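You operate a simulated robot arm through the tools that you are given. There is no shell and no other tool. Be economical: measure what you need, move in short steps, check, and stop when the job is done.

You run a simulated two-armed robot. Do the job below in one go: nothing can be reset, and whatever is moved stays where it is left.

## Task
Put the blue dabber on the bottom shelf of the white trolley. Then take the black carton from the top shelf of the white trolley and leave it on the plywood panel there. Then take the spare wheel nut from the front of the trailer bed and leave it on the top of the black cupboard. Then push the tail board shut. Keep to this order. Set down upright: black carton.

It is judged by the outcome, as a careful person would: the job done as asked, and still so three seconds after it is handed in. It fails if anything else is knocked over, pushed out of place, dropped, spilled or broken.

## Robot
Two 7-joint arms with fingered hands on one trunk, on a base that drives. Base frame: it is fixed to the floor where the robot stands at the start and does not move with it; the origin is under the middle of the robot, x ahead of it, y to its left, z up. Units: mm, degrees, N and s.
The left shoulder is at the start at [86, 128, 1157], the right one opposite. Places, roughly: blue dabber (7x5x5 cm) [600, 0, 1200]; bottom shelf of the white trolley [700, -300, 400]; plywood panel (17x20x2 cm) [700, -600, 1100]; spare wheel nut (3x3x2 cm) [-4900, 3000, 700]; tail board [-4100, 6400, 500]; top of the black cupboard [-1400, 5700, 900]. Payload 5 kg a hand.
Tool frame (each hand has its own): the origin (TCP) lies between the finger pads and is the grasp point; the fingertips stand 37 mm ahead of it; z points along the fingers, y is the line along which they close. Largest opening 124 mm; the body of the gripper starts 43 mm behind the TCP. The gripper is a hand of 3 fingers: y runs from the thumb to the fingers, the wrist lies at [-21, -116, -203] in the tool frame, and closing takes about 1.5 s.
Orientation is that of the tool frame in the base frame, as a unit quaternion [w, x, y, z]. With the fingers straight down and the wrist toward the robot, the tool's x, y and z point along [0, 1, 0], [1, 0, 0] and [0, 0, -1] of the base frame.

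## Interface
- The arms move only by the tool servo_tool. It takes "left_deltas", "right_deltas" or both (then of equal length, played together; a hand with none holds still); each is a list of rows, each an object (a shift or turn left out is 0, a gripper value left out holds the last) with "delta_pos": the shift along the tool's x, y, z in units of 150 mm (1.0 is 150 mm), a list of three; "rotation": the turn, a rotation vector about the tool's x, y, z in units of 120 degrees (1.0 is 120 degrees), a list of three. In form: [{"delta_pos": [x, y, z], "rotation": [wx, wy, wz]}, ...]. A call has 1 to 12 rows; each row is the pose to reach, as a shift and turn from the pose commanded when the call began, along the tool's axes at that moment. "left_jaw" and "right_jaw" are, for a hand that has rows, the closure in counts, from 0 (fully open) to 255 (shut), set as the call begins (left out, the last holds). A call with a number of a shift or a turn outside -1 to 1 is refused whole. Each row takes 0.2 s and may step no farther than 50 mm and 8.6 degrees from the row before; otherwise, or with a gripper value out of range, the whole call is refused. Where a pose cannot be reached the arm comes as near as it can. A force on the tool above 40 N (or 10 N above the force at the start of the call, whichever is more), or a blocked arm, ends the call early, and 0.2 s more pass. The fingers move at their own pace (about 45 mm/s each) and stop on an object; they squeeze with about 25 N. The grip force told is the motor's: it shows also when the fingers shut on nothing. Time passes only in rows, and 0.2 s behind the last, so rows that repeat a pose let the fingers close. The reply holds the time, the measured pose of the TCP, the force on the tool along the base axes, the opening and the grip force, in the units named above and with some noise, with the torque about the TCP (base axes, N m) and any sound that the robot's microphone picked up.
- Cameras (640 x 400 px; columns grow to the right, rows downward): "scene" is now at [244.7, -40.1, 1343.5]; the picture's right is [-0.43, -0.90, 0.00], its down [-0.32, 0.15, -0.93] and it looks along [0.85, -0.40, -0.36] (base axes); focal length 214 px, centre (320, 200). "left" rides on the left gripper at [-72, -104, -154] in its tool frame; the picture's right is [-0.83, -0.26, 0.49], its down [0.51, -0.72, 0.47] and it looks along [0.23, 0.64, 0.73] (tool axes); focal length 243 px, centre (320, 200). "right" rides on the right gripper at [72, -104, -154] in its tool frame; the picture's right is [-0.83, 0.26, -0.49], its down [-0.51, -0.72, 0.47] and it looks along [-0.23, 0.64, 0.73] (tool axes); focal length 243 px, centre (320, 200).
- grab_frame(camera): a new picture of that camera. It takes no simulated time.
- slide_trunk(by): slides the trunk up (or, below 0, down) by that many mm; the arms and the scene camera ride with it, the base frame stays. It gives what a move gives, with no picture.
- base_move(legs): drives the robot by 1 to 6 legs, each [ahead, left, turn to the left] in mm, mm and degrees, along the robot's own axes; the way and the turn of a leg run together, so that a leg with both is an arc; at most 1500 mm and 180 degrees a leg. The arms and the cameras ride along, it lands a little off, and it stops where it bumps. It gives what a move gives.
- set_fingers(index, middle, thumb_bend, thumb_turn, hand): sets how far each is bent, from 0 (flat) to 1 (curled in); at 0.3 the hand is open as for a grip, at 0.7 the pads meet at the TCP. One left out holds its place. A second passes; each finger stops where it meets its share of the squeeze, and holds until it gets a number again. A gripper value or a shape takes the hand back. It gives what a move gives, with no picture; readings hold the bend of each and the force on the fingers (four entries, about 0 where the hand has none), thumb and palm. thumb_turn goes from beside the hand (0) to across from the fingers (1), as for a grip.
- set_grasp(shape, hand): the hand has 3 fingers and takes this shape, open, in about a second: jaw (thumb against the fingers, like two jaws); tri (thumb and two fingers); tip (a fingertip pinch); poke (one finger out to press); point (the index stretched); flat (the hand flat); cup (the hand cupped); fist (a fist). The gripper value then closes the fingers along that shape, each until it touches; the sizes above hold for jaw. It gives what a move gives, with no picture.
- head_to(pan, tilt): turns the head with the scene camera to pan (to the left, within 80 degrees either way) and tilt (down, from -29 to 69), counted from straight ahead of the robot. It gives what a move gives.
- pixel_to_xyz(camera, pixels): there is no depth. For up to 12 entries [column, row, z] of the newest picture of that camera ("zoom" is the newest enlarged one), the place [x, y] in the base frame at which the ray of that pixel passes the height z, good to about 2 mm. It takes no simulated time.
- zoom(camera, box): a new picture of the part [left, top, right, bottom] of that camera's present view, enlarged. It takes no simulated time.
- finish_job(): hands the job in; it is judged then, once.

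Go step by step. Measure first, check grasps and placings, and put right what went wrong. The budget is 110 turns and 88 pictures, counting those below and the enlarged ones. Unless the task says otherwise, let go and move clear before handing in.

The tools are called after "Call:" as name(argument=value, ...) on one line, values as JSON. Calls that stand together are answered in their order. servo_tool: Moves the arms, as the interface text tells. Its arguments: {"type":"object","properties":{"left_deltas":{"type":"array"},"left_jaw":{"type":"number"},"right_deltas":{"type":"array"},"right_jaw":{"type":"number"}},"required":[]} The other tools are called the same way: slide_trunk (by) slides the trunk up or down; set_grasp (shape, hand) gives the hand a shape; set_fingers (index, middle, thumb_bend, thumb_turn, hand) moves the fingers one by one; base_move (legs) drives the base; head_to (pan, tilt) turns the head that bears the scene camera; grab_frame (camera) takes a picture; pixel_to_xyz (camera, pixels) gives the place at which the rays of pixels pass given heights; zoom (camera, box) takes an enlarged picture of a part of a camera's view; finish_job () hands the job in.

At the start:

```text
t: 0.0
left_position: [693.9, -13.1, 1366.4]
left_ee_rot: [0.0, 0.707, 0.707, 0.0]
left_wrist_force: [0.3, 0.6, 0.0]
left_moment: [-0.01, -0.01, 0.07]
left_width: 123.7
left_grasp_force: 0.1
left_shape: jaw
left_bend: [0.3, 0.3, 0.3, 0.98]
left_finger forces: [0.0, 0.0, 0.1, 0.0, 0.2, 0.0]
right_position: [487.6, -574.3, 1368.6]
right_ee_rot: [-0.001, 0.707, 0.707, 0.0]
right_wrist_force: [-0.1, 0.6, 0.1]
right_moment: [0.0, 0.01, -0.02]
right_width: 123.8
right_grasp_force: 0.0
right_shape: jaw
right_bend: [0.3, 0.3, 0.3, 0.98]
right_finger forces: [0.0, 0.0, 0.0, 0.0, 0.0, 0.1]
trunk travel left (down, up): [-350.0, 213.0]
robot x, y, heading: [0.4, 0.7, 0.2]
head pan, tilt: [-25.3, 20.8]
```

scene: 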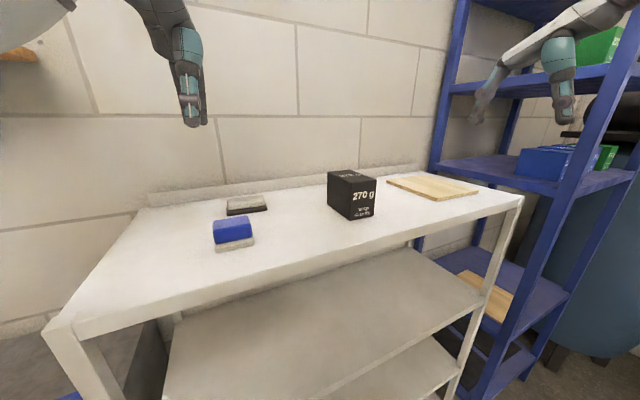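
right: 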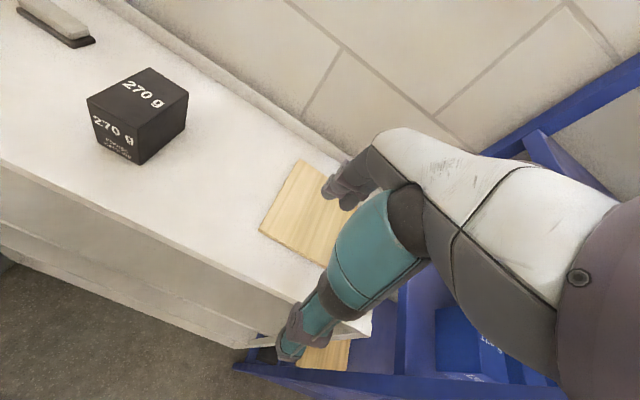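
left: 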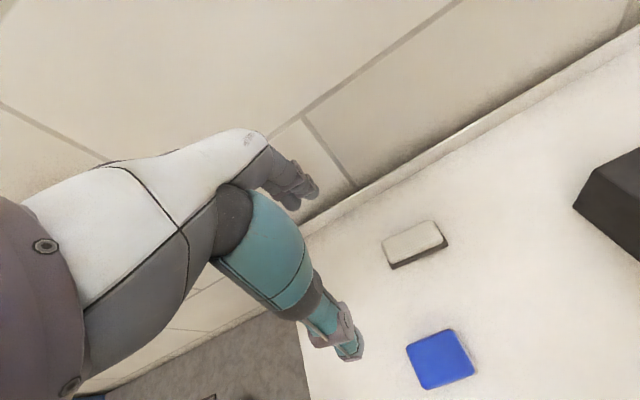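

The start picture shows the blue dabber at about (233,232), the carton at (350,195) and the panel at (432,187). I'll measure these and look down at the lower shelves.

Call:
pixel_to_xyz(camera="scene", pixels=[[235, 250, 1100], [215, 247, 1100], [253, 243, 1100], [235, 250, 1050], [352, 219, 1100], [375, 214, 1100], [330, 205, 1100], [388, 180, 1100], [440, 199, 1100], [478, 192, 1100], [50, 335, 1100], [523, 197, 1100]])

Call:
pixel_to_xyz(camera="left", pixels=[[407, 346, 1150], [452, 330, 1150], [474, 372, 1150], [425, 390, 1150], [407, 346, 1100], [452, 330, 1100], [474, 372, 1100], [425, 390, 1100]])

Call:
zoom(camera="scene", box=[160, 140, 480, 340])

Call:
head_to(pan=-25, tilt=60)

Call:
grab_frame(camera="scene")

```text
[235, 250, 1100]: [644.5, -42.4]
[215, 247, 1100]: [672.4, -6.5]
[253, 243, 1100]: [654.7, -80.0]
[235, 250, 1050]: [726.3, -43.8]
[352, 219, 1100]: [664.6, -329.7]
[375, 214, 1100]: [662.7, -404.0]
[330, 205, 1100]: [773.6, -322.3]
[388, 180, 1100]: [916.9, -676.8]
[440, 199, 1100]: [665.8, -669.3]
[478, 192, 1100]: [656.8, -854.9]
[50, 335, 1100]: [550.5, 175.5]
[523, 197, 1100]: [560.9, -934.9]
```

```text
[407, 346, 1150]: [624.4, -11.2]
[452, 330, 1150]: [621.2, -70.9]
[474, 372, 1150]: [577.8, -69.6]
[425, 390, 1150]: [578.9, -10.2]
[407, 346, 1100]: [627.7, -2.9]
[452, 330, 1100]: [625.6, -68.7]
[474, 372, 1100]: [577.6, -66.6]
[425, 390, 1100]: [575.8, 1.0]
```

```text
2.00 times, centred on (320, 240) of scene
```

zoom: 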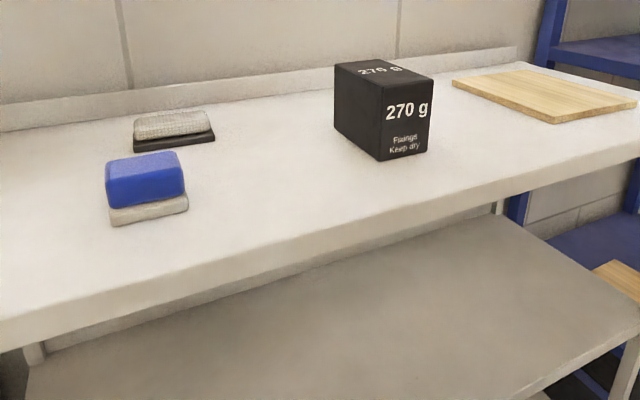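

```text
t: 1.1
left_position: [693.7, -13.5, 1365.8]
left_ee_rot: [0.0, 0.707, 0.707, 0.001]
left_wrist_force: [-0.3, -0.5, 0.7]
left_moment: [0.01, -0.01, 0.02]
left_width: 123.8
left_grasp_force: 0.1
left_shape: jaw
left_bend: [0.3, 0.3, 0.3, 0.98]
left_finger forces: [0.1, 0.0, 0.1, 0.1, 0.0, 0.0]
right_position: [487.5, -574.0, 1368.5]
right_ee_rot: [-0.001, 0.707, 0.707, 0.0]
right_wrist_force: [-0.1, 0.7, 0.3]
right_moment: [0.0, 0.01, -0.01]
right_width: 124.0
right_grasp_force: 0.2
right_shape: jaw
right_bend: [0.3, 0.3, 0.3, 0.98]
right_finger forces: [0.0, 0.0, 0.0, 0.1, 0.0, 0.1]
trunk travel left (down, up): [-350.0, 213.0]
robot x, y, heading: [-0.6, 0.9, 0.0]
head pan, tilt: [-25.0, 60.0]
```

```text
83 pictures are left
```

scene: 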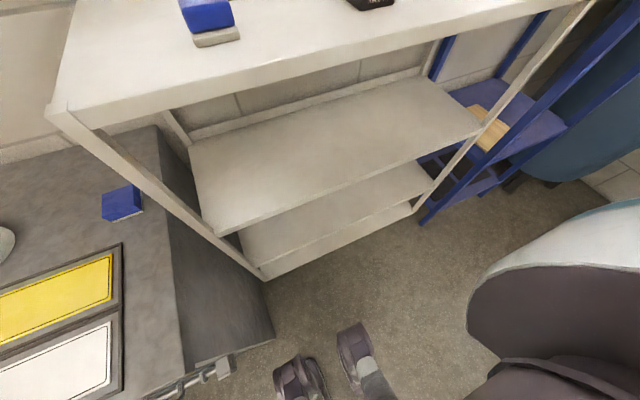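

The dabber is plainly seen. Let me triangulate heights with the new picture, both trolley tiers and the dabber.

Call:
pixel_to_xyz(camera="scene", pixels=[[193, 33, 1120], [193, 33, 1140], [193, 33, 1160], [235, 25, 1140], [197, 47, 1100], [240, 38, 1100], [218, 237, 750], [478, 133, 750], [262, 280, 400], [412, 214, 400], [262, 280, 350], [412, 214, 350]])

Call:
pixel_to_xyz(camera="left", pixels=[[425, 390, 1120], [425, 390, 1140], [425, 390, 1160], [474, 372, 1140]])

Call:
zoom(camera="scene", box=[180, 60, 500, 290])

```text
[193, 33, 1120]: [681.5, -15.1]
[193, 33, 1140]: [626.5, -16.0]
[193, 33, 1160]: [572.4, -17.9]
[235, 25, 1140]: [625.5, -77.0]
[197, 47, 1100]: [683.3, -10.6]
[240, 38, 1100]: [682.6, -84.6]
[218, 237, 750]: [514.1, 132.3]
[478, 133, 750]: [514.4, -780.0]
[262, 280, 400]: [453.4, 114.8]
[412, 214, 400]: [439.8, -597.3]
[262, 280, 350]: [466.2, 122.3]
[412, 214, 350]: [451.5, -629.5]
```

```text
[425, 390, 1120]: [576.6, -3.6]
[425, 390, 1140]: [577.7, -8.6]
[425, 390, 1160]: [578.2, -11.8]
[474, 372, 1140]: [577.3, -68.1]
```

```text
1.74 times, centred on (340, 175) of scene
```

zoom: 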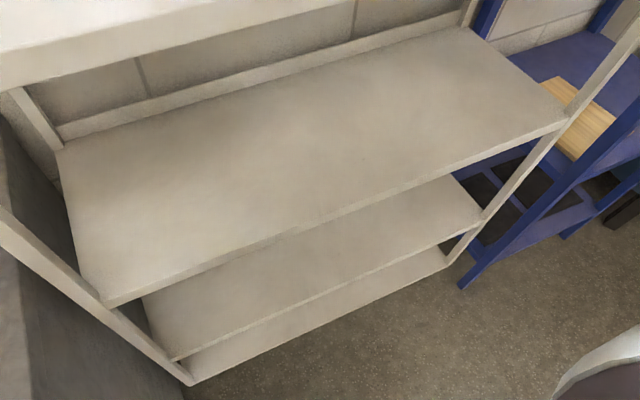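

Two rays meet with the dabber's top at about z 1158, centred near (600, -41). The trolley has lower tiers with the dabber at its left end. I'll bring the left hand over the dabber with a 10° forward pitch and partly closed jaws.

Call:
servo_tool(left_deltas=[{"delta_pos": [-0.036, -0.125, 0.1], "rotation": [-0.02, 0, 0]}, {"delta_pos": [-0.072, -0.25, 0.3], "rotation": [-0.04, 0, 0]}, {"delta_pos": [-0.108, -0.375, 0.5], "rotation": [-0.06, 0, 0]}, {"delta_pos": [-0.144, -0.5, 0.7], "rotation": [-0.08, 0, 0]}, {"delta_pos": [-0.18, -0.627, 0.85], "rotation": [-0.0833, 0, 0]}, {"delta_pos": [-0.18, -0.627, 0.85], "rotation": [-0.0833, 0, 0]}], left_jaw=80)

Call:
head_to(pan=-5, tilt=35)

Call:
grab_frame(camera="scene")

Call:
grab_frame(camera="left")

```text
t: 2.5
left_position: [601.1, -40.5, 1238.6]
left_ee_rot: [0.062, 0.705, 0.704, 0.061]
left_wrist_force: [0.0, 0.3, -0.6]
left_moment: [0.01, 0.05, -0.01]
left_width: 85.4
left_grasp_force: 0.1
left_shape: jaw
left_bend: [0.27, 0.38, 0.59, 0.99]
left_finger forces: [0.0, 0.0, 0.0, 0.0, 0.1, 0.0]
right_position: [487.7, -573.6, 1369.3]
right_ee_rot: [0.0, 0.707, 0.707, 0.0]
right_wrist_force: [-0.8, 0.1, -0.2]
right_moment: [0.0, -0.01, -0.01]
right_width: 123.7
right_grasp_force: 0.1
right_shape: jaw
right_bend: [0.3, 0.3, 0.3, 0.98]
right_finger forces: [0.0, 0.0, 0.1, 0.0, 0.0, 0.0]
trunk travel left (down, up): [-350.0, 213.0]
robot x, y, heading: [0.5, -3.8, -0.1]
head pan, tilt: [-25.0, 60.0]
```

```text
t: 3.4
left_position: [601.9, -40.2, 1237.5]
left_ee_rot: [0.061, 0.704, 0.704, 0.062]
left_wrist_force: [0.6, 0.2, 0.5]
left_moment: [-0.02, 0.01, -0.01]
left_width: 85.6
left_grasp_force: 0.1
left_shape: jaw
left_bend: [0.27, 0.38, 0.59, 0.99]
left_finger forces: [0.0, 0.1, 0.0, 0.0, 0.0, 0.0]
right_position: [488.3, -575.0, 1368.5]
right_ee_rot: [0.0, 0.707, 0.708, -0.001]
right_wrist_force: [0.2, -0.7, 0.2]
right_moment: [-0.04, -0.02, 0.0]
right_width: 123.7
right_grasp_force: 0.1
right_shape: jaw
right_bend: [0.3, 0.3, 0.3, 0.98]
right_finger forces: [0.1, 0.1, 0.0, 0.1, 0.1, 0.0]
trunk travel left (down, up): [-350.0, 213.0]
robot x, y, heading: [-0.7, -4.5, 0.2]
head pan, tilt: [-5.0, 35.0]
```

```text
81 pictures are left
```

scene: 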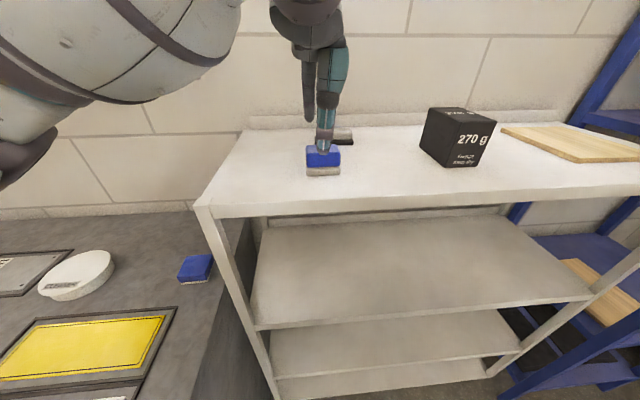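

```text
80 pictures are left
```

left: 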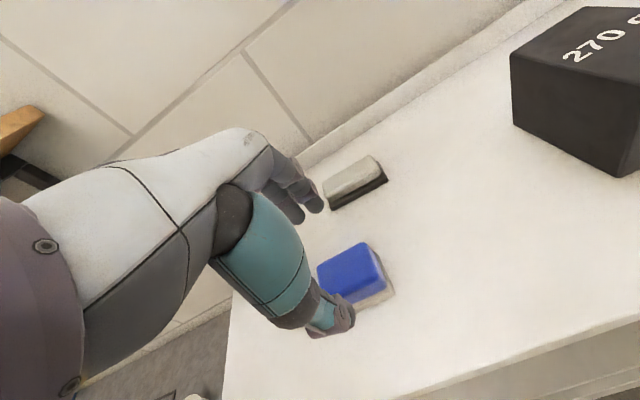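

The left picture shows the dabber's top at about (317..388, 243..300), between thumb and fingers. I check its place before going down.

Call:
pixel_to_xyz(camera="left", pixels=[[317, 268, 1155], [366, 242, 1155], [384, 281, 1155], [335, 303, 1155], [393, 293, 1110], [363, 308, 1110], [222, 400, 1110], [420, 392, 1110], [600, 327, 1110]])

Call:
pixel_to_xyz(camera="scene", pixels=[[307, 176, 1110], [340, 174, 1110], [307, 166, 1155], [340, 164, 1155], [307, 147, 1155], [338, 146, 1155], [207, 207, 1110]])

```text
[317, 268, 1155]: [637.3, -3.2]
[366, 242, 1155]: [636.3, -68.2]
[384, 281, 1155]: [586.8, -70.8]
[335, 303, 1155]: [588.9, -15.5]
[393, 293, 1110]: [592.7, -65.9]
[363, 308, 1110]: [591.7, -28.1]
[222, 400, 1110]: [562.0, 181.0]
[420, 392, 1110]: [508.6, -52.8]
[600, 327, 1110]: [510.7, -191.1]
```

```text
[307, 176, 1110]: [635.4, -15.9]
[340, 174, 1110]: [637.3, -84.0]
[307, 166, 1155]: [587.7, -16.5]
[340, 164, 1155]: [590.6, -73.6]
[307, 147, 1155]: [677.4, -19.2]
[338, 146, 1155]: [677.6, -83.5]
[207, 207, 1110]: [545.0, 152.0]
```

The bottom edge rays agree only near z 1135, so the table is higher than thought. I re-query at those heights.

Call:
zoom(camera="scene", box=[260, 110, 420, 210])

Call:
pixel_to_xyz(camera="left", pixels=[[317, 268, 1180], [366, 242, 1180], [384, 281, 1180], [335, 303, 1180], [393, 293, 1135], [363, 308, 1135], [420, 392, 1135]])

Call:
pixel_to_xyz(camera="scene", pixels=[[307, 176, 1135], [340, 174, 1135], [307, 153, 1180], [340, 152, 1180], [207, 207, 1135], [217, 217, 1135]])

```text
4.00 times, centred on (340, 160) of scene
```

zoom: 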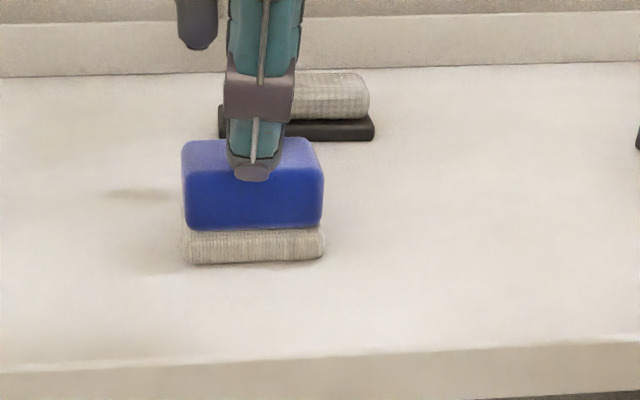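

```text
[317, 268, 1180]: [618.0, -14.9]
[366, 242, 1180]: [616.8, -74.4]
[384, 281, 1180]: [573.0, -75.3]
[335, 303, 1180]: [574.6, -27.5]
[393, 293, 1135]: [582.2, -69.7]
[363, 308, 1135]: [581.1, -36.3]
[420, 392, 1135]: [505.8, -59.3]
```

```text
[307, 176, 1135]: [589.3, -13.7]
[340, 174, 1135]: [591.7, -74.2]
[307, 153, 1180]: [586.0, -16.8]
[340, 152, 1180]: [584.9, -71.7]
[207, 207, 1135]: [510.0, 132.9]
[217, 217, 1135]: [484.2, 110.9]
```

The table is at z ≈ 1137, the dabber spans x 583–630, y −75…−13, top ≈ 1180. I lower the left hand to z ≈ 1186 and close.

Call:
servo_tool(left_deltas=[{"delta_pos": [-0.025, -0.01, 0.12]}, {"delta_pos": [-0.025, -0.02, 0.24]}, {"delta_pos": [-0.025, -0.031, 0.347]}, {"delta_pos": [-0.025, -0.031, 0.347]}])

Call:
zoom(camera="scene", box=[260, 110, 420, 210])

```text
t: 4.3
left_position: [603.0, -44.9, 1187.6]
left_ee_rot: [0.061, 0.704, 0.704, 0.062]
left_wrist_force: [0.1, 0.1, 2.8]
left_moment: [0.03, 0.12, -0.02]
left_width: 85.4
left_grasp_force: 0.0
left_shape: jaw
left_bend: [0.27, 0.38, 0.59, 0.99]
left_finger forces: [0.1, 0.0, 0.1, 0.0, 2.3, 0.1]
right_position: [487.5, -574.7, 1369.0]
right_ee_rot: [0.0, 0.707, 0.707, 0.0]
right_wrist_force: [0.1, -0.7, -0.3]
right_moment: [0.01, 0.0, 0.02]
right_width: 123.9
right_grasp_force: 0.1
right_shape: jaw
right_bend: [0.3, 0.3, 0.3, 0.98]
right_finger forces: [0.0, 0.0, 0.0, 0.0, 0.0, 0.0]
trunk travel left (down, up): [-350.0, 213.0]
robot x, y, heading: [-0.5, 1.0, 0.1]
head pan, tilt: [-5.0, 35.0]
```

```text
4.00 times, centred on (340, 160) of scene
```

zoom: 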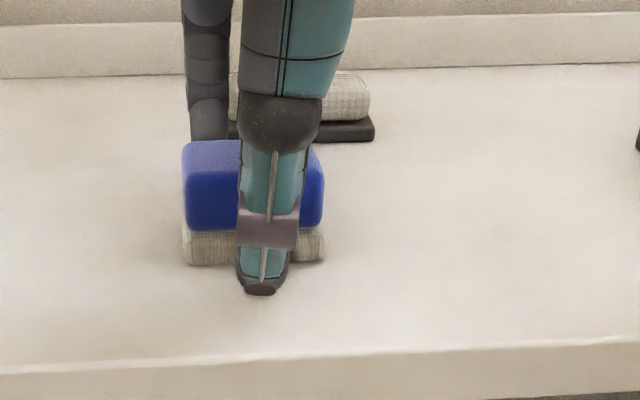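

The thumb lightly touches the table in front of the dabber. I raise a few mm and close.

Call:
servo_tool(left_deltas=[{"delta_pos": [0, 0, -0.03]}, {"delta_pos": [0, 0, -0.03]}, {"delta_pos": [0, 0, -0.03]}, {"delta_pos": [0, 0, -0.03]}, {"delta_pos": [0, 0, -0.03]}, {"delta_pos": [0, 0, -0.03]}, {"delta_pos": [0, 0, -0.03]}], left_jaw=255)

Call:
servo_tool(left_deltas=[{"delta_pos": [0, 0, -0.1]}, {"delta_pos": [0, 0, -0.2]}, {"delta_pos": [0, 0, -0.4]}, {"delta_pos": [0, 0, -0.5]}])

Call:
grab_frame(camera="scene")

```text
t: 6.0
left_position: [603.1, -45.2, 1193.3]
left_ee_rot: [0.061, 0.705, 0.704, 0.061]
left_wrist_force: [1.0, 0.2, 5.0]
left_moment: [-0.04, 0.2, -0.01]
left_width: 41.6
left_grasp_force: 25.0
left_shape: jaw
left_bend: [0.7, 0.7, 0.61, 1.0]
left_finger forces: [15.1, 7.6, 0.1, 0.0, 20.1, 0.1]
right_position: [486.8, -573.8, 1369.4]
right_ee_rot: [0.0, 0.707, 0.707, -0.001]
right_wrist_force: [-0.3, 0.2, 0.9]
right_moment: [-0.03, 0.0, 0.0]
right_width: 123.6
right_grasp_force: 0.1
right_shape: jaw
right_bend: [0.3, 0.3, 0.3, 0.98]
right_finger forces: [0.0, 0.1, 0.1, 0.1, 0.1, 0.0]
trunk travel left (down, up): [-350.0, 213.0]
robot x, y, heading: [0.5, -1.6, 0.2]
head pan, tilt: [-5.0, 35.0]
```

```text
t: 7.0
left_position: [589.1, -45.3, 1266.4]
left_ee_rot: [0.062, 0.704, 0.705, 0.061]
left_wrist_force: [0.6, -0.9, 0.3]
left_moment: [0.02, -0.01, 0.0]
left_width: 41.3
left_grasp_force: 25.0
left_shape: jaw
left_bend: [0.7, 0.7, 0.61, 1.0]
left_finger forces: [14.6, 7.3, 0.0, 0.0, 19.7, 0.1]
right_position: [487.2, -574.3, 1369.0]
right_ee_rot: [0.0, 0.707, 0.707, 0.001]
right_wrist_force: [-0.3, -0.3, 0.5]
right_moment: [0.01, -0.01, -0.01]
right_width: 123.6
right_grasp_force: 0.1
right_shape: jaw
right_bend: [0.3, 0.3, 0.3, 0.98]
right_finger forces: [0.1, 0.0, 0.0, 0.0, 0.1, 0.0]
trunk travel left (down, up): [-350.0, 213.0]
robot x, y, heading: [1.6, -1.7, -0.4]
head pan, tilt: [-5.0, 35.0]
```

```text
77 pictures are left
```

scene: 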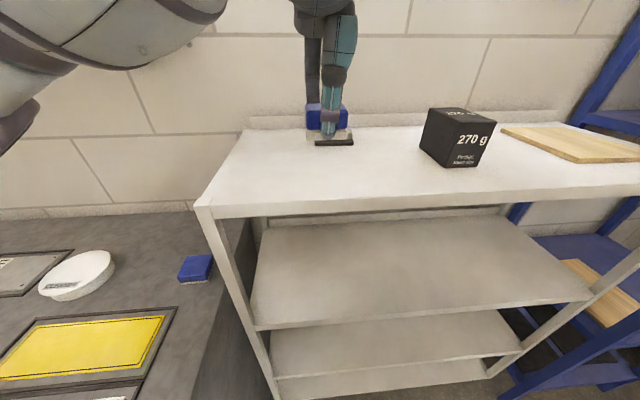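

The dabber is held (41 mm, 25 N) and lifted. I drive back and lower the trunk to look into the trolley's lower tiers.

Call:
base_move(legs=[[-450, 0, 0]])

Call:
slide_trunk(by=-350)

Call:
head_to(pan=-5, tilt=30)

Call:
grab_frame(camera="scene")

```text
t: 9.7
left_position: [142.1, -44.1, 1265.5]
left_ee_rot: [0.061, 0.704, 0.705, 0.061]
left_wrist_force: [-0.4, -0.8, -1.1]
left_moment: [-0.03, 0.02, 0.0]
left_width: 41.2
left_grasp_force: 24.8
left_shape: jaw
left_bend: [0.7, 0.7, 0.61, 1.0]
left_finger forces: [14.6, 7.4, 0.0, 0.0, 19.6, 0.0]
right_position: [40.2, -574.2, 1368.6]
right_ee_rot: [-0.001, 0.707, 0.707, 0.0]
right_wrist_force: [0.0, -0.3, -0.1]
right_moment: [0.01, 0.01, -0.02]
right_width: 123.8
right_grasp_force: 0.0
right_shape: jaw
right_bend: [0.3, 0.3, 0.3, 0.98]
right_finger forces: [0.0, 0.1, 0.0, 0.1, 0.1, 0.1]
trunk travel left (down, up): [-350.0, 213.0]
robot x, y, heading: [-448.1, -1.4, -0.3]
head pan, tilt: [-5.0, 35.0]
```

```text
t: 13.1
left_position: [142.0, -45.5, 916.3]
left_ee_rot: [0.061, 0.703, 0.705, 0.062]
left_wrist_force: [-0.9, -0.8, -1.1]
left_moment: [-0.05, 0.03, -0.01]
left_width: 41.2
left_grasp_force: 25.3
left_shape: jaw
left_bend: [0.7, 0.7, 0.61, 1.0]
left_finger forces: [14.5, 7.2, 0.1, 0.0, 19.7, 0.0]
right_position: [48.1, -574.1, 1031.7]
right_ee_rot: [-0.003, 0.706, 0.708, -0.002]
right_wrist_force: [0.0, 0.0, -0.5]
right_moment: [-0.01, -0.01, -0.01]
right_width: 123.8
right_grasp_force: 0.1
right_shape: jaw
right_bend: [0.3, 0.3, 0.3, 0.98]
right_finger forces: [0.0, 0.0, 0.0, 0.0, 0.1, 0.0]
trunk travel left (down, up): [0.0, 563.0]
robot x, y, heading: [-445.2, 2.4, 0.1]
head pan, tilt: [-5.0, 35.0]
```

```text
t: 13.7
left_position: [140.5, -45.1, 915.2]
left_ee_rot: [0.061, 0.705, 0.704, 0.062]
left_wrist_force: [0.4, 0.3, -0.7]
left_moment: [0.01, -0.01, 0.02]
left_width: 41.1
left_grasp_force: 24.7
left_shape: jaw
left_bend: [0.7, 0.7, 0.61, 1.0]
left_finger forces: [14.5, 7.3, 0.0, 0.0, 19.8, 0.0]
right_position: [50.0, -573.2, 1031.9]
right_ee_rot: [-0.003, 0.707, 0.707, -0.003]
right_wrist_force: [-0.2, 0.3, 0.2]
right_moment: [0.01, -0.02, -0.04]
right_width: 123.5
right_grasp_force: 0.0
right_shape: jaw
right_bend: [0.3, 0.3, 0.3, 0.98]
right_finger forces: [0.1, 0.0, 0.0, 0.0, 0.1, 0.0]
trunk travel left (down, up): [0.0, 563.0]
robot x, y, heading: [-447.0, 3.1, 0.2]
head pan, tilt: [-5.0, 30.0]
```

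```text
76 pictures are left
```

scene: 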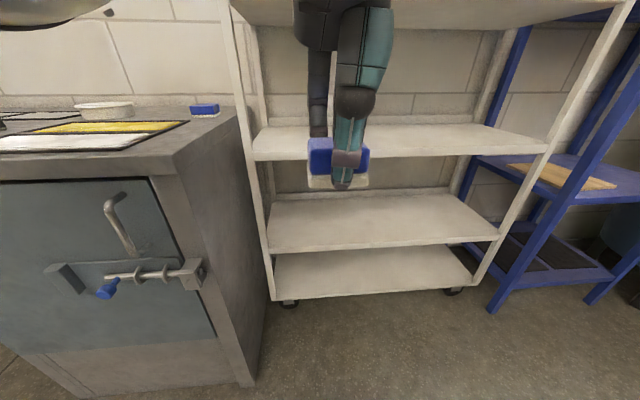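

There are four tiers; the bottom one, on casters, shows at (370,275). I'll find the tier heights where the ray meets the front plane x≈511.

Call:
pixel_to_xyz(camera="scene", pixels=[[370, 288, 400], [370, 288, 350], [370, 288, 300], [370, 288, 250], [370, 241, 500], [370, 241, 450], [370, 241, 400], [370, 155, 850], [370, 155, 800], [277, 295, 400], [470, 282, 400], [277, 295, 300]])

Call:
zoom(camera="scene", box=[220, 100, 540, 320])

```text
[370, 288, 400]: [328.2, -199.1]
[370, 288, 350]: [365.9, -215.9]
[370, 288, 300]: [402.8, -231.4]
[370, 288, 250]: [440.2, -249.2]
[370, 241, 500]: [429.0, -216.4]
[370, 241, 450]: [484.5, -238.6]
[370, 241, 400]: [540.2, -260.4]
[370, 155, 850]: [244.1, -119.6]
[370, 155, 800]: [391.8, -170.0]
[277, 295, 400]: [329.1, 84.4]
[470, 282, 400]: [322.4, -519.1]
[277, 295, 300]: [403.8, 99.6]
```

```text
1.82 times, centred on (380, 210) of scene
```

zoom: 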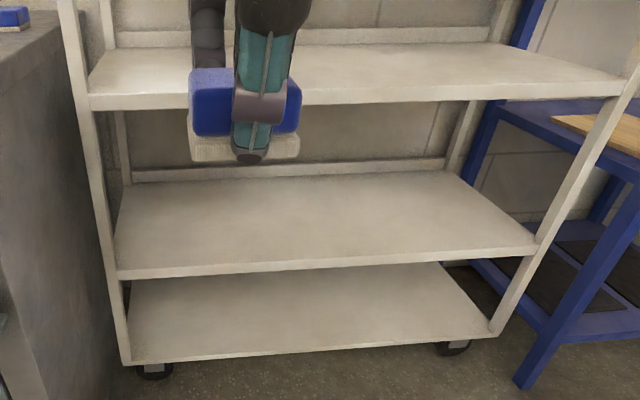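

The tiers come out near z 1137, 760, 426 and 155. The hint says about 400, so I need precise heights before deciding which one is meant.

Call:
pixel_to_xyz(camera="scene", pixels=[[253.6, 153, 780], [253.6, 153, 760], [253.6, 153, 740], [269, 249, 440], [269, 249, 420], [269, 249, 400], [275.6, 297, 180], [275.6, 297, 150], [498, 237, 440], [498, 237, 420], [290, 304, 0], [453, 291, 0]])

Call:
pixel_to_xyz(camera="zoom", pixels=[[118, 180, 430], [440, 172, 430], [135, 283, 155], [437, 263, 155]])

```text
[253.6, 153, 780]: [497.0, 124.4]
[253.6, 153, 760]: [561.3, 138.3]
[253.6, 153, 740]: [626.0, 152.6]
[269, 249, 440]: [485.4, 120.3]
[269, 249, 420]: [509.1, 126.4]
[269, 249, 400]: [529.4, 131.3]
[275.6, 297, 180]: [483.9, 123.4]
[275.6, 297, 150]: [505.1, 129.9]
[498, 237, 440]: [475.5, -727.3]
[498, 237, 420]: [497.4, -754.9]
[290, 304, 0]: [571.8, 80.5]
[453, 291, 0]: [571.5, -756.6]
```

```text
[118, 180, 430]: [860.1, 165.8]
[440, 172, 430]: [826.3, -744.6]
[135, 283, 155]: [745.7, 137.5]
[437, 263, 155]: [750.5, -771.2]
```

Tiers are evenly spaced at 1137, 778 and 420, with a caster deck at 148; the hinted z≈400 matches the 420 shelf, so that is the bottom shelf. I check the cabinet and blue rack for clearance before moving in.

Call:
pixel_to_xyz(camera="scene", pixels=[[252, 384, 0], [262, 330, 0], [175, 178, 800], [175, 178, 850], [175, 178, 700], [495, 308, 0], [640, 100, 700], [238, 118, 800]])

Call:
servo_tool(left_deltas=[{"delta_pos": [0, -0.052, 0.295]}, {"delta_pos": [0, -0.104, 0.59]}, {"delta_pos": [0, -0.156, 0.885]}])

Call:
servo_tool(left_deltas=[{"delta_pos": [0, -0.052, 0.295]}, {"delta_pos": [0, -0.104, 0.59]}, {"delta_pos": [0, -0.156, 0.885]}, {"delta_pos": [0, -0.156, 0.885]}])

Call:
servo_tool(left_deltas=[{"delta_pos": [0, -0.052, 0.295]}, {"delta_pos": [0, -0.104, 0.59]}, {"delta_pos": [0, -0.156, 0.885]}, {"delta_pos": [0, -0.156, 0.885]}])

Call:
grab_frame(camera="scene")

```text
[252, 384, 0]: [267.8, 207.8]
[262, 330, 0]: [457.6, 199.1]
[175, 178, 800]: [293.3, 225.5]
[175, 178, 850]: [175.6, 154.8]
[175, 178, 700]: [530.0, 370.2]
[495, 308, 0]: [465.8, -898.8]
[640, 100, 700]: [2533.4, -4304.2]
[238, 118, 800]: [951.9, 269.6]
```

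```text
t: 14.5
left_position: [142.2, -46.4, 781.3]
left_ee_rot: [0.062, 0.703, 0.706, 0.062]
left_wrist_force: [0.3, 0.7, -1.5]
left_moment: [-0.01, 0.0, -0.04]
left_width: 41.1
left_grasp_force: 25.0
left_shape: jaw
left_bend: [0.7, 0.7, 0.61, 1.0]
left_finger forces: [14.4, 7.3, 0.0, 0.0, 19.7, 0.0]
right_position: [49.3, -574.9, 1031.6]
right_ee_rot: [-0.003, 0.707, 0.707, -0.002]
right_wrist_force: [0.5, 0.1, -0.5]
right_moment: [-0.01, 0.05, -0.02]
right_width: 123.7
right_grasp_force: 0.1
right_shape: jaw
right_bend: [0.3, 0.3, 0.3, 0.98]
right_finger forces: [0.0, 0.1, 0.0, 0.0, 0.0, 0.0]
trunk travel left (down, up): [0.0, 563.0]
robot x, y, heading: [-451.3, -1.7, 0.0]
head pan, tilt: [-5.0, 30.0]
```

```text
t: 15.5
left_position: [141.3, -45.2, 646.5]
left_ee_rot: [0.062, 0.705, 0.704, 0.062]
left_wrist_force: [-0.7, 0.4, -1.2]
left_moment: [-0.01, 0.0, -0.01]
left_width: 41.2
left_grasp_force: 25.3
left_shape: jaw
left_bend: [0.7, 0.7, 0.61, 1.0]
left_finger forces: [14.5, 7.3, 0.0, 0.0, 19.7, 0.0]
right_position: [48.7, -574.7, 1032.0]
right_ee_rot: [-0.002, 0.707, 0.707, -0.002]
right_wrist_force: [0.7, -0.4, 0.6]
right_moment: [-0.01, 0.02, -0.01]
right_width: 123.8
right_grasp_force: 0.1
right_shape: jaw
right_bend: [0.3, 0.3, 0.3, 0.98]
right_finger forces: [0.0, 0.1, 0.0, 0.0, 0.0, 0.0]
trunk travel left (down, up): [0.0, 563.0]
robot x, y, heading: [-449.0, -1.0, -0.0]
head pan, tilt: [-5.0, 30.0]
```

```text
t: 16.5
left_position: [141.6, -46.1, 511.2]
left_ee_rot: [0.062, 0.705, 0.704, 0.061]
left_wrist_force: [0.4, 0.5, -0.9]
left_moment: [0.02, -0.04, 0.02]
left_width: 41.1
left_grasp_force: 25.2
left_shape: jaw
left_bend: [0.7, 0.7, 0.61, 1.0]
left_finger forces: [14.3, 7.2, 0.0, 0.1, 19.7, 0.0]
right_position: [47.2, -573.8, 1031.2]
right_ee_rot: [-0.002, 0.707, 0.708, -0.002]
right_wrist_force: [0.4, 0.7, -0.1]
right_moment: [0.04, 0.0, 0.02]
right_width: 123.6
right_grasp_force: 0.0
right_shape: jaw
right_bend: [0.3, 0.3, 0.3, 0.98]
right_finger forces: [0.0, 0.0, 0.0, 0.0, 0.0, 0.0]
trunk travel left (down, up): [0.0, 563.0]
robot x, y, heading: [-448.3, -0.8, 0.0]
head pan, tilt: [-5.0, 30.0]
```

```text
74 pictures are left
```

scene: 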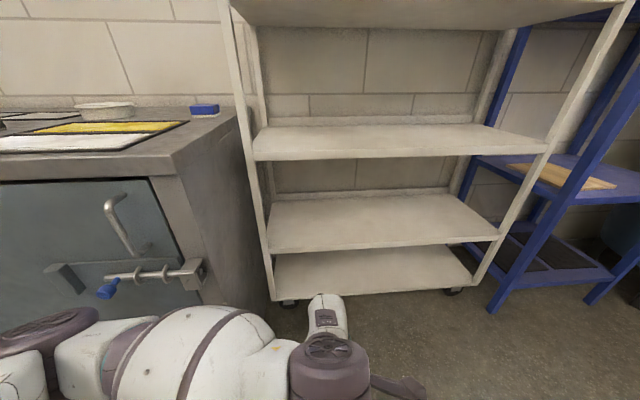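

The cabinet's front is at x≈280, y≥205, so the left elbow would be close to it. I tuck the right hand in, shift the robot 250 mm right, then advance.

Call:
servo_tool(right_deltas=[{"delta_pos": [0.3, 0, 0]}, {"delta_pos": [0.6, 0, 0]}, {"delta_pos": [0.9, 0, 0]}, {"delta_pos": [1.0, 0, 0]}])

Call:
base_move(legs=[[0, -250, 0], [330, 0, 0]])

Call:
head_to(pan=10, tilt=35)

Call:
grab_frame(camera="scene")

Call:
grab_frame(camera="left")

```text
t: 17.5
left_position: [141.4, -47.1, 510.5]
left_ee_rot: [0.062, 0.704, 0.705, 0.062]
left_wrist_force: [0.2, -0.3, -0.2]
left_moment: [0.01, -0.03, 0.03]
left_width: 41.0
left_grasp_force: 25.1
left_shape: jaw
left_bend: [0.7, 0.7, 0.61, 1.0]
left_finger forces: [14.4, 7.2, 0.0, 0.0, 19.8, 0.1]
right_position: [49.5, -426.0, 1030.3]
right_ee_rot: [-0.002, 0.707, 0.707, -0.003]
right_wrist_force: [-0.7, -0.4, -0.4]
right_moment: [0.0, 0.01, 0.02]
right_width: 123.6
right_grasp_force: 0.0
right_shape: jaw
right_bend: [0.3, 0.3, 0.3, 0.98]
right_finger forces: [0.1, 0.0, 0.0, 0.0, 0.0, 0.0]
trunk travel left (down, up): [0.0, 563.0]
robot x, y, heading: [-449.5, -0.2, 0.2]
head pan, tilt: [-5.0, 30.0]
```

```text
t: 21.3
left_position: [466.0, -301.0, 514.3]
left_ee_rot: [0.061, 0.703, 0.705, 0.065]
left_wrist_force: [0.0, 1.1, -1.4]
left_moment: [0.0, -0.05, -0.01]
left_width: 41.3
left_grasp_force: 25.3
left_shape: jaw
left_bend: [0.7, 0.7, 0.61, 1.0]
left_finger forces: [14.3, 7.5, 0.0, 0.0, 20.7, 0.0]
right_position: [373.6, -682.2, 1031.0]
right_ee_rot: [-0.001, 0.704, 0.71, 0.002]
right_wrist_force: [-0.7, 0.7, 0.4]
right_moment: [0.02, -0.03, 0.02]
right_width: 123.9
right_grasp_force: 0.1
right_shape: jaw
right_bend: [0.3, 0.3, 0.3, 0.98]
right_finger forces: [0.1, 0.1, 0.0, 0.0, 0.0, 0.0]
trunk travel left (down, up): [0.0, 563.0]
robot x, y, heading: [-116.9, -255.3, 0.5]
head pan, tilt: [-5.0, 30.0]
stopped in leg 2: the robot was blocked; the commanded pose is now the measured one
```

```text
t: 22.1
left_position: [465.1, -302.0, 512.8]
left_ee_rot: [0.061, 0.704, 0.705, 0.063]
left_wrist_force: [0.7, 0.6, 0.2]
left_moment: [-0.03, -0.03, -0.02]
left_width: 41.2
left_grasp_force: 24.6
left_shape: jaw
left_bend: [0.7, 0.7, 0.61, 1.0]
left_finger forces: [14.4, 7.5, 0.1, 0.0, 20.7, 0.1]
right_position: [374.2, -681.9, 1031.7]
right_ee_rot: [-0.001, 0.705, 0.709, 0.003]
right_wrist_force: [0.2, 0.3, -0.3]
right_moment: [-0.03, 0.01, -0.04]
right_width: 124.0
right_grasp_force: 0.0
right_shape: jaw
right_bend: [0.3, 0.3, 0.3, 0.98]
right_finger forces: [0.0, 0.0, 0.0, 0.0, 0.0, 0.0]
trunk travel left (down, up): [0.0, 563.0]
robot x, y, heading: [-115.3, -252.9, 0.5]
head pan, tilt: [10.0, 35.0]
```

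```text
73 pictures are left
```

scene: 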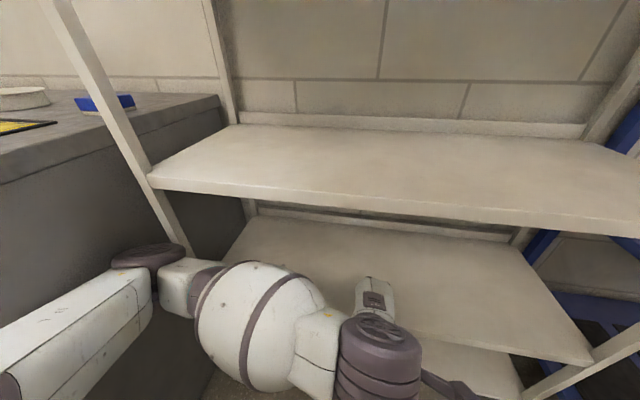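

```text
72 pictures are left
```

left: 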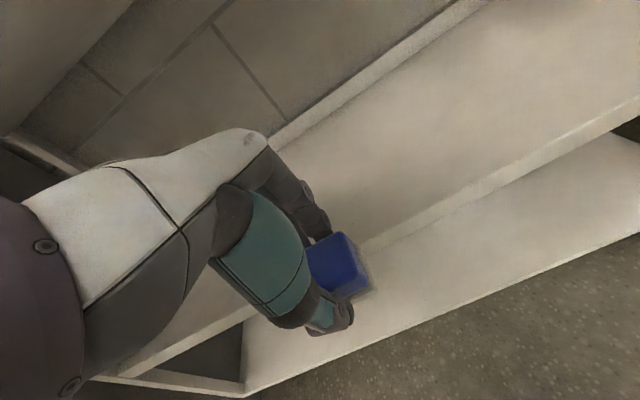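

The elbow at (150,255) was folded out near the trolley's front post, which blocked the base. I back off 130 mm and reach forward with the arm instead, so that the elbow stays clear.

Call:
base_move(legs=[[-130, 0, 0]])

Call:
servo_tool(left_deltas=[{"delta_pos": [0, 0.25, 0.044]}, {"delta_pos": [0, 0.5, 0.088]}, {"delta_pos": [0, 0.75, 0.132]}, {"delta_pos": [0, 0.985, 0.174]}])

Call:
grab_frame(camera="scene")

```text
t: 22.8
left_position: [463.9, -301.9, 513.9]
left_ee_rot: [0.062, 0.704, 0.705, 0.064]
left_wrist_force: [-0.9, 0.1, -1.3]
left_moment: [-0.03, -0.01, -0.01]
left_width: 41.0
left_grasp_force: 24.8
left_shape: jaw
left_bend: [0.7, 0.7, 0.61, 1.0]
left_finger forces: [14.5, 7.6, 0.1, 0.0, 20.7, 0.1]
right_position: [374.3, -681.6, 1030.4]
right_ee_rot: [-0.001, 0.704, 0.71, 0.002]
right_wrist_force: [0.2, -0.2, -0.7]
right_moment: [0.0, 0.04, -0.03]
right_width: 123.9
right_grasp_force: 0.1
right_shape: jaw
right_bend: [0.3, 0.3, 0.3, 0.98]
right_finger forces: [0.1, 0.0, 0.1, 0.0, 0.1, 0.1]
trunk travel left (down, up): [0.0, 563.0]
robot x, y, heading: [-120.2, -253.8, 0.5]
head pan, tilt: [10.0, 35.0]
stopped in leg 1: the robot was blocked; the commanded pose is now the measured one
```

```text
t: 23.8
left_position: [620.7, -294.4, 506.0]
left_ee_rot: [0.059, 0.703, 0.706, 0.059]
left_wrist_force: [0.3, 0.4, -0.3]
left_moment: [0.0, -0.01, -0.01]
left_width: 41.0
left_grasp_force: 25.0
left_shape: jaw
left_bend: [0.7, 0.7, 0.61, 1.0]
left_finger forces: [14.3, 7.5, 0.0, 0.0, 21.0, 0.0]
right_position: [383.5, -675.7, 1030.0]
right_ee_rot: [-0.001, 0.704, 0.71, -0.003]
right_wrist_force: [0.1, 0.0, -0.3]
right_moment: [0.03, 0.0, -0.06]
right_width: 123.7
right_grasp_force: 0.0
right_shape: jaw
right_bend: [0.3, 0.3, 0.3, 0.98]
right_finger forces: [0.0, 0.1, 0.0, 0.0, 0.0, 0.0]
trunk travel left (down, up): [0.0, 563.0]
robot x, y, heading: [-116.6, -251.8, 0.7]
head pan, tilt: [10.0, 35.0]
```

```text
71 pictures are left
```

scene: 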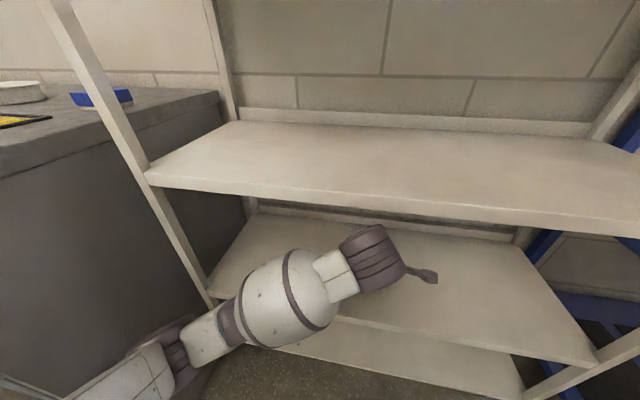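

The hand is now inside over the 420 shelf at x≈621, with the elbow clear. I lower until contact.

Call:
servo_tool(left_deltas=[{"delta_pos": [0, -0.015, 0.08]}, {"delta_pos": [0, -0.024, 0.13]}, {"delta_pos": [0, -0.03, 0.16]}, {"delta_pos": [0, -0.033, 0.18]}, {"delta_pos": [0, -0.033, 0.18]}])

Call:
grab_frame(camera="left")

Call:
zoom(camera="scene", box=[320, 200, 520, 330])

```text
t: 25.0
left_position: [616.6, -298.3, 481.7]
left_ee_rot: [0.06, 0.703, 0.706, 0.06]
left_wrist_force: [0.2, -0.2, -1.1]
left_moment: [0.02, 0.02, -0.01]
left_width: 41.3
left_grasp_force: 24.7
left_shape: jaw
left_bend: [0.7, 0.7, 0.61, 1.0]
left_finger forces: [14.2, 7.3, 0.1, 0.0, 21.1, 0.0]
right_position: [382.3, -676.3, 1029.9]
right_ee_rot: [-0.002, 0.705, 0.71, -0.003]
right_wrist_force: [0.8, -0.1, -0.6]
right_moment: [0.01, -0.04, 0.0]
right_width: 123.8
right_grasp_force: 0.0
right_shape: jaw
right_bend: [0.3, 0.3, 0.3, 0.98]
right_finger forces: [0.1, 0.1, 0.0, 0.1, 0.0, 0.0]
trunk travel left (down, up): [0.0, 563.0]
robot x, y, heading: [-118.4, -254.3, 0.6]
head pan, tilt: [10.0, 35.0]
```

```text
70 pictures are left
```

left: 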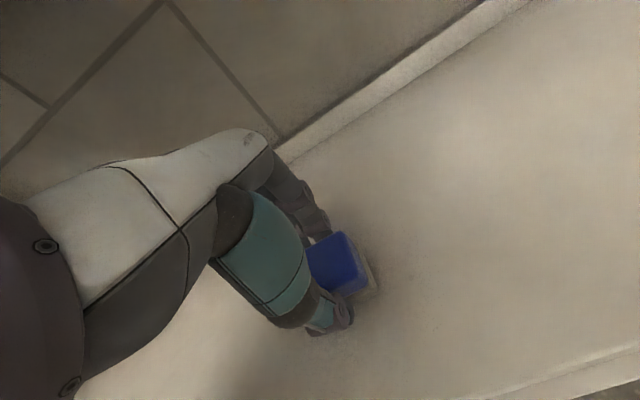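

```text
3.08 times, centred on (420, 265) of scene
```

zoom: 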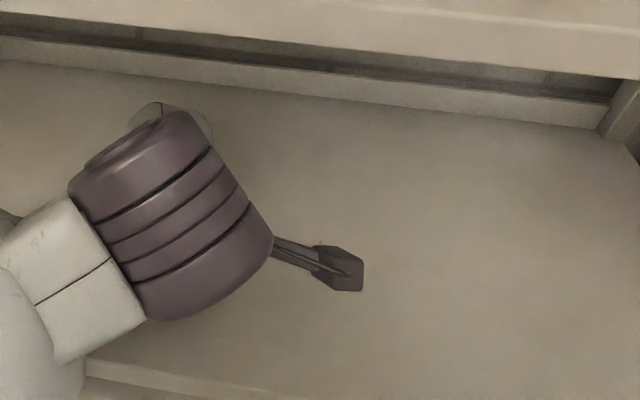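

No contact yet; I keep lowering in 2–3 mm steps until the wrist force rises.

Call:
servo_tool(left_deltas=[{"delta_pos": [0, -0.004, 0.02]}, {"delta_pos": [0, -0.007, 0.037]}])

Call:
servo_tool(left_deltas=[{"delta_pos": [0, -0.002, 0.01]}, {"delta_pos": [0, -0.004, 0.02]}])

```text
t: 25.6
left_position: [617.3, -298.4, 476.2]
left_ee_rot: [0.06, 0.703, 0.706, 0.059]
left_wrist_force: [0.6, 0.6, -1.0]
left_moment: [-0.01, -0.01, 0.03]
left_width: 41.1
left_grasp_force: 24.8
left_shape: jaw
left_bend: [0.7, 0.7, 0.61, 1.0]
left_finger forces: [14.3, 7.4, 0.0, 0.0, 21.0, 0.0]
right_position: [382.6, -676.0, 1030.9]
right_ee_rot: [-0.001, 0.704, 0.71, -0.003]
right_wrist_force: [0.9, -0.4, 0.2]
right_moment: [0.03, -0.01, -0.02]
right_width: 123.8
right_grasp_force: 0.1
right_shape: jaw
right_bend: [0.3, 0.3, 0.3, 0.98]
right_finger forces: [0.0, 0.0, 0.0, 0.0, 0.0, 0.0]
trunk travel left (down, up): [0.0, 563.0]
robot x, y, heading: [-114.7, -252.9, 0.7]
head pan, tilt: [10.0, 35.0]
```

```text
t: 26.2
left_position: [617.3, -298.8, 472.7]
left_ee_rot: [0.06, 0.703, 0.706, 0.059]
left_wrist_force: [1.6, -0.7, 4.4]
left_moment: [-0.01, 0.17, 0.02]
left_width: 41.3
left_grasp_force: 24.5
left_shape: jaw
left_bend: [0.7, 0.7, 0.61, 1.0]
left_finger forces: [15.2, 8.1, 0.1, 0.0, 22.2, 0.0]
right_position: [382.5, -675.6, 1030.4]
right_ee_rot: [-0.002, 0.704, 0.71, -0.003]
right_wrist_force: [-0.1, -0.2, 0.0]
right_moment: [0.0, 0.02, -0.03]
right_width: 123.8
right_grasp_force: 0.0
right_shape: jaw
right_bend: [0.3, 0.3, 0.3, 0.98]
right_finger forces: [0.0, 0.0, 0.1, 0.0, 0.1, 0.0]
trunk travel left (down, up): [0.0, 563.0]
robot x, y, heading: [-113.7, -254.7, 0.3]
head pan, tilt: [10.0, 35.0]
```

Contact at z 473 (4.4 N). I open and lift straight up, then look.

Call:
servo_tool(left_deltas=[{"delta_pos": [0, 0, 0]}, {"delta_pos": [0, 0, 0]}, {"delta_pos": [0, 0, 0]}, {"delta_pos": [0, 0, 0]}, {"delta_pos": [0, 0.009, -0.05]}, {"delta_pos": [0, 0.052, -0.295]}, {"delta_pos": [0, 0.104, -0.59]}, {"delta_pos": [0, 0.104, -0.59]}], left_jaw=60)

Call:
grab_frame(camera="left")

```text
t: 28.0
left_position: [615.4, -299.6, 550.9]
left_ee_rot: [0.053, 0.706, 0.704, 0.055]
left_wrist_force: [0.2, 0.5, -0.3]
left_moment: [0.01, 0.02, 0.01]
left_width: 94.6
left_grasp_force: 0.2
left_shape: jaw
left_bend: [0.26, 0.35, 0.53, 0.99]
left_finger forces: [0.0, 0.0, 0.0, 0.0, 0.0, 0.0]
right_position: [384.2, -674.5, 1028.9]
right_ee_rot: [-0.003, 0.704, 0.71, -0.004]
right_wrist_force: [0.4, 0.1, 0.2]
right_moment: [-0.02, 0.02, -0.04]
right_width: 123.8
right_grasp_force: 0.0
right_shape: jaw
right_bend: [0.3, 0.3, 0.3, 0.98]
right_finger forces: [0.0, 0.0, 0.1, 0.1, 0.0, 0.0]
trunk travel left (down, up): [0.0, 563.0]
robot x, y, heading: [-118.5, -254.9, 0.5]
head pan, tilt: [10.0, 35.0]
```

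```text
68 pictures are left
```

left: 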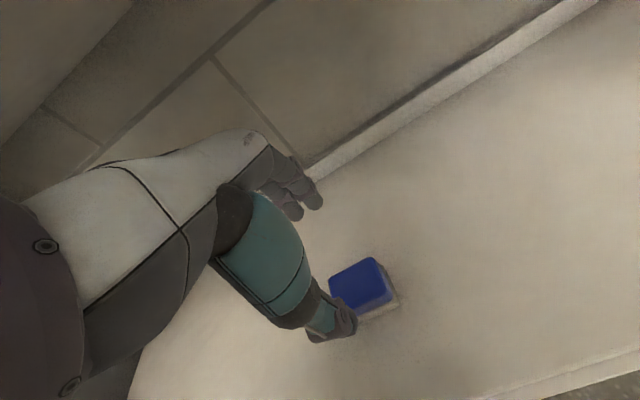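

The dabber stands flat on the shelf at (362,287). I back the base out with the arm still stretched.

Call:
base_move(legs=[[-450, 0, 0]])

Call:
head_to(pan=0, tilt=28)

Call:
grab_frame(camera="scene")

```text
t: 28.6
left_position: [612.4, -300.7, 554.0]
left_ee_rot: [0.055, 0.706, 0.704, 0.056]
left_wrist_force: [0.5, -0.5, 0.2]
left_moment: [-0.01, -0.03, -0.01]
left_width: 94.9
left_grasp_force: 0.0
left_shape: jaw
left_bend: [0.26, 0.35, 0.53, 0.99]
left_finger forces: [0.1, 0.0, 0.1, 0.0, 0.0, 0.1]
right_position: [379.4, -676.8, 1030.8]
right_ee_rot: [-0.002, 0.705, 0.709, -0.002]
right_wrist_force: [0.5, 0.1, -0.4]
right_moment: [0.02, -0.02, 0.02]
right_width: 124.3
right_grasp_force: 0.0
right_shape: jaw
right_bend: [0.3, 0.3, 0.3, 0.98]
right_finger forces: [0.1, 0.0, 0.0, 0.1, 0.1, 0.1]
trunk travel left (down, up): [0.0, 563.0]
robot x, y, heading: [-119.4, -255.5, 0.4]
head pan, tilt: [10.0, 35.0]
stopped in leg 1: the robot was blocked; the commanded pose is now the measured one
```

```text
t: 29.4
left_position: [613.0, -301.0, 554.5]
left_ee_rot: [0.054, 0.706, 0.704, 0.056]
left_wrist_force: [0.0, 0.2, 0.6]
left_moment: [0.01, 0.0, -0.02]
left_width: 94.7
left_grasp_force: 0.0
left_shape: jaw
left_bend: [0.26, 0.35, 0.53, 0.99]
left_finger forces: [0.0, 0.1, 0.1, 0.0, 0.0, 0.1]
right_position: [379.4, -675.9, 1029.7]
right_ee_rot: [-0.002, 0.705, 0.71, -0.003]
right_wrist_force: [-0.1, -0.5, -0.1]
right_moment: [0.02, -0.04, 0.0]
right_width: 124.1
right_grasp_force: 0.0
right_shape: jaw
right_bend: [0.3, 0.3, 0.3, 0.98]
right_finger forces: [0.1, 0.1, 0.1, 0.1, 0.1, 0.0]
trunk travel left (down, up): [0.0, 563.0]
robot x, y, heading: [-120.7, -253.0, 0.4]
head pan, tilt: [0.0, 28.0]
```

```text
67 pictures are left
```

scene: 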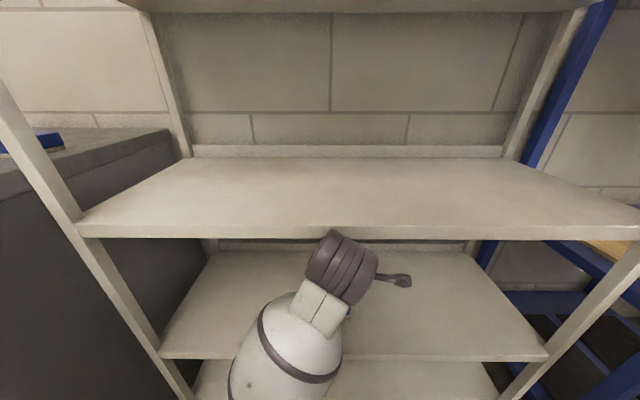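

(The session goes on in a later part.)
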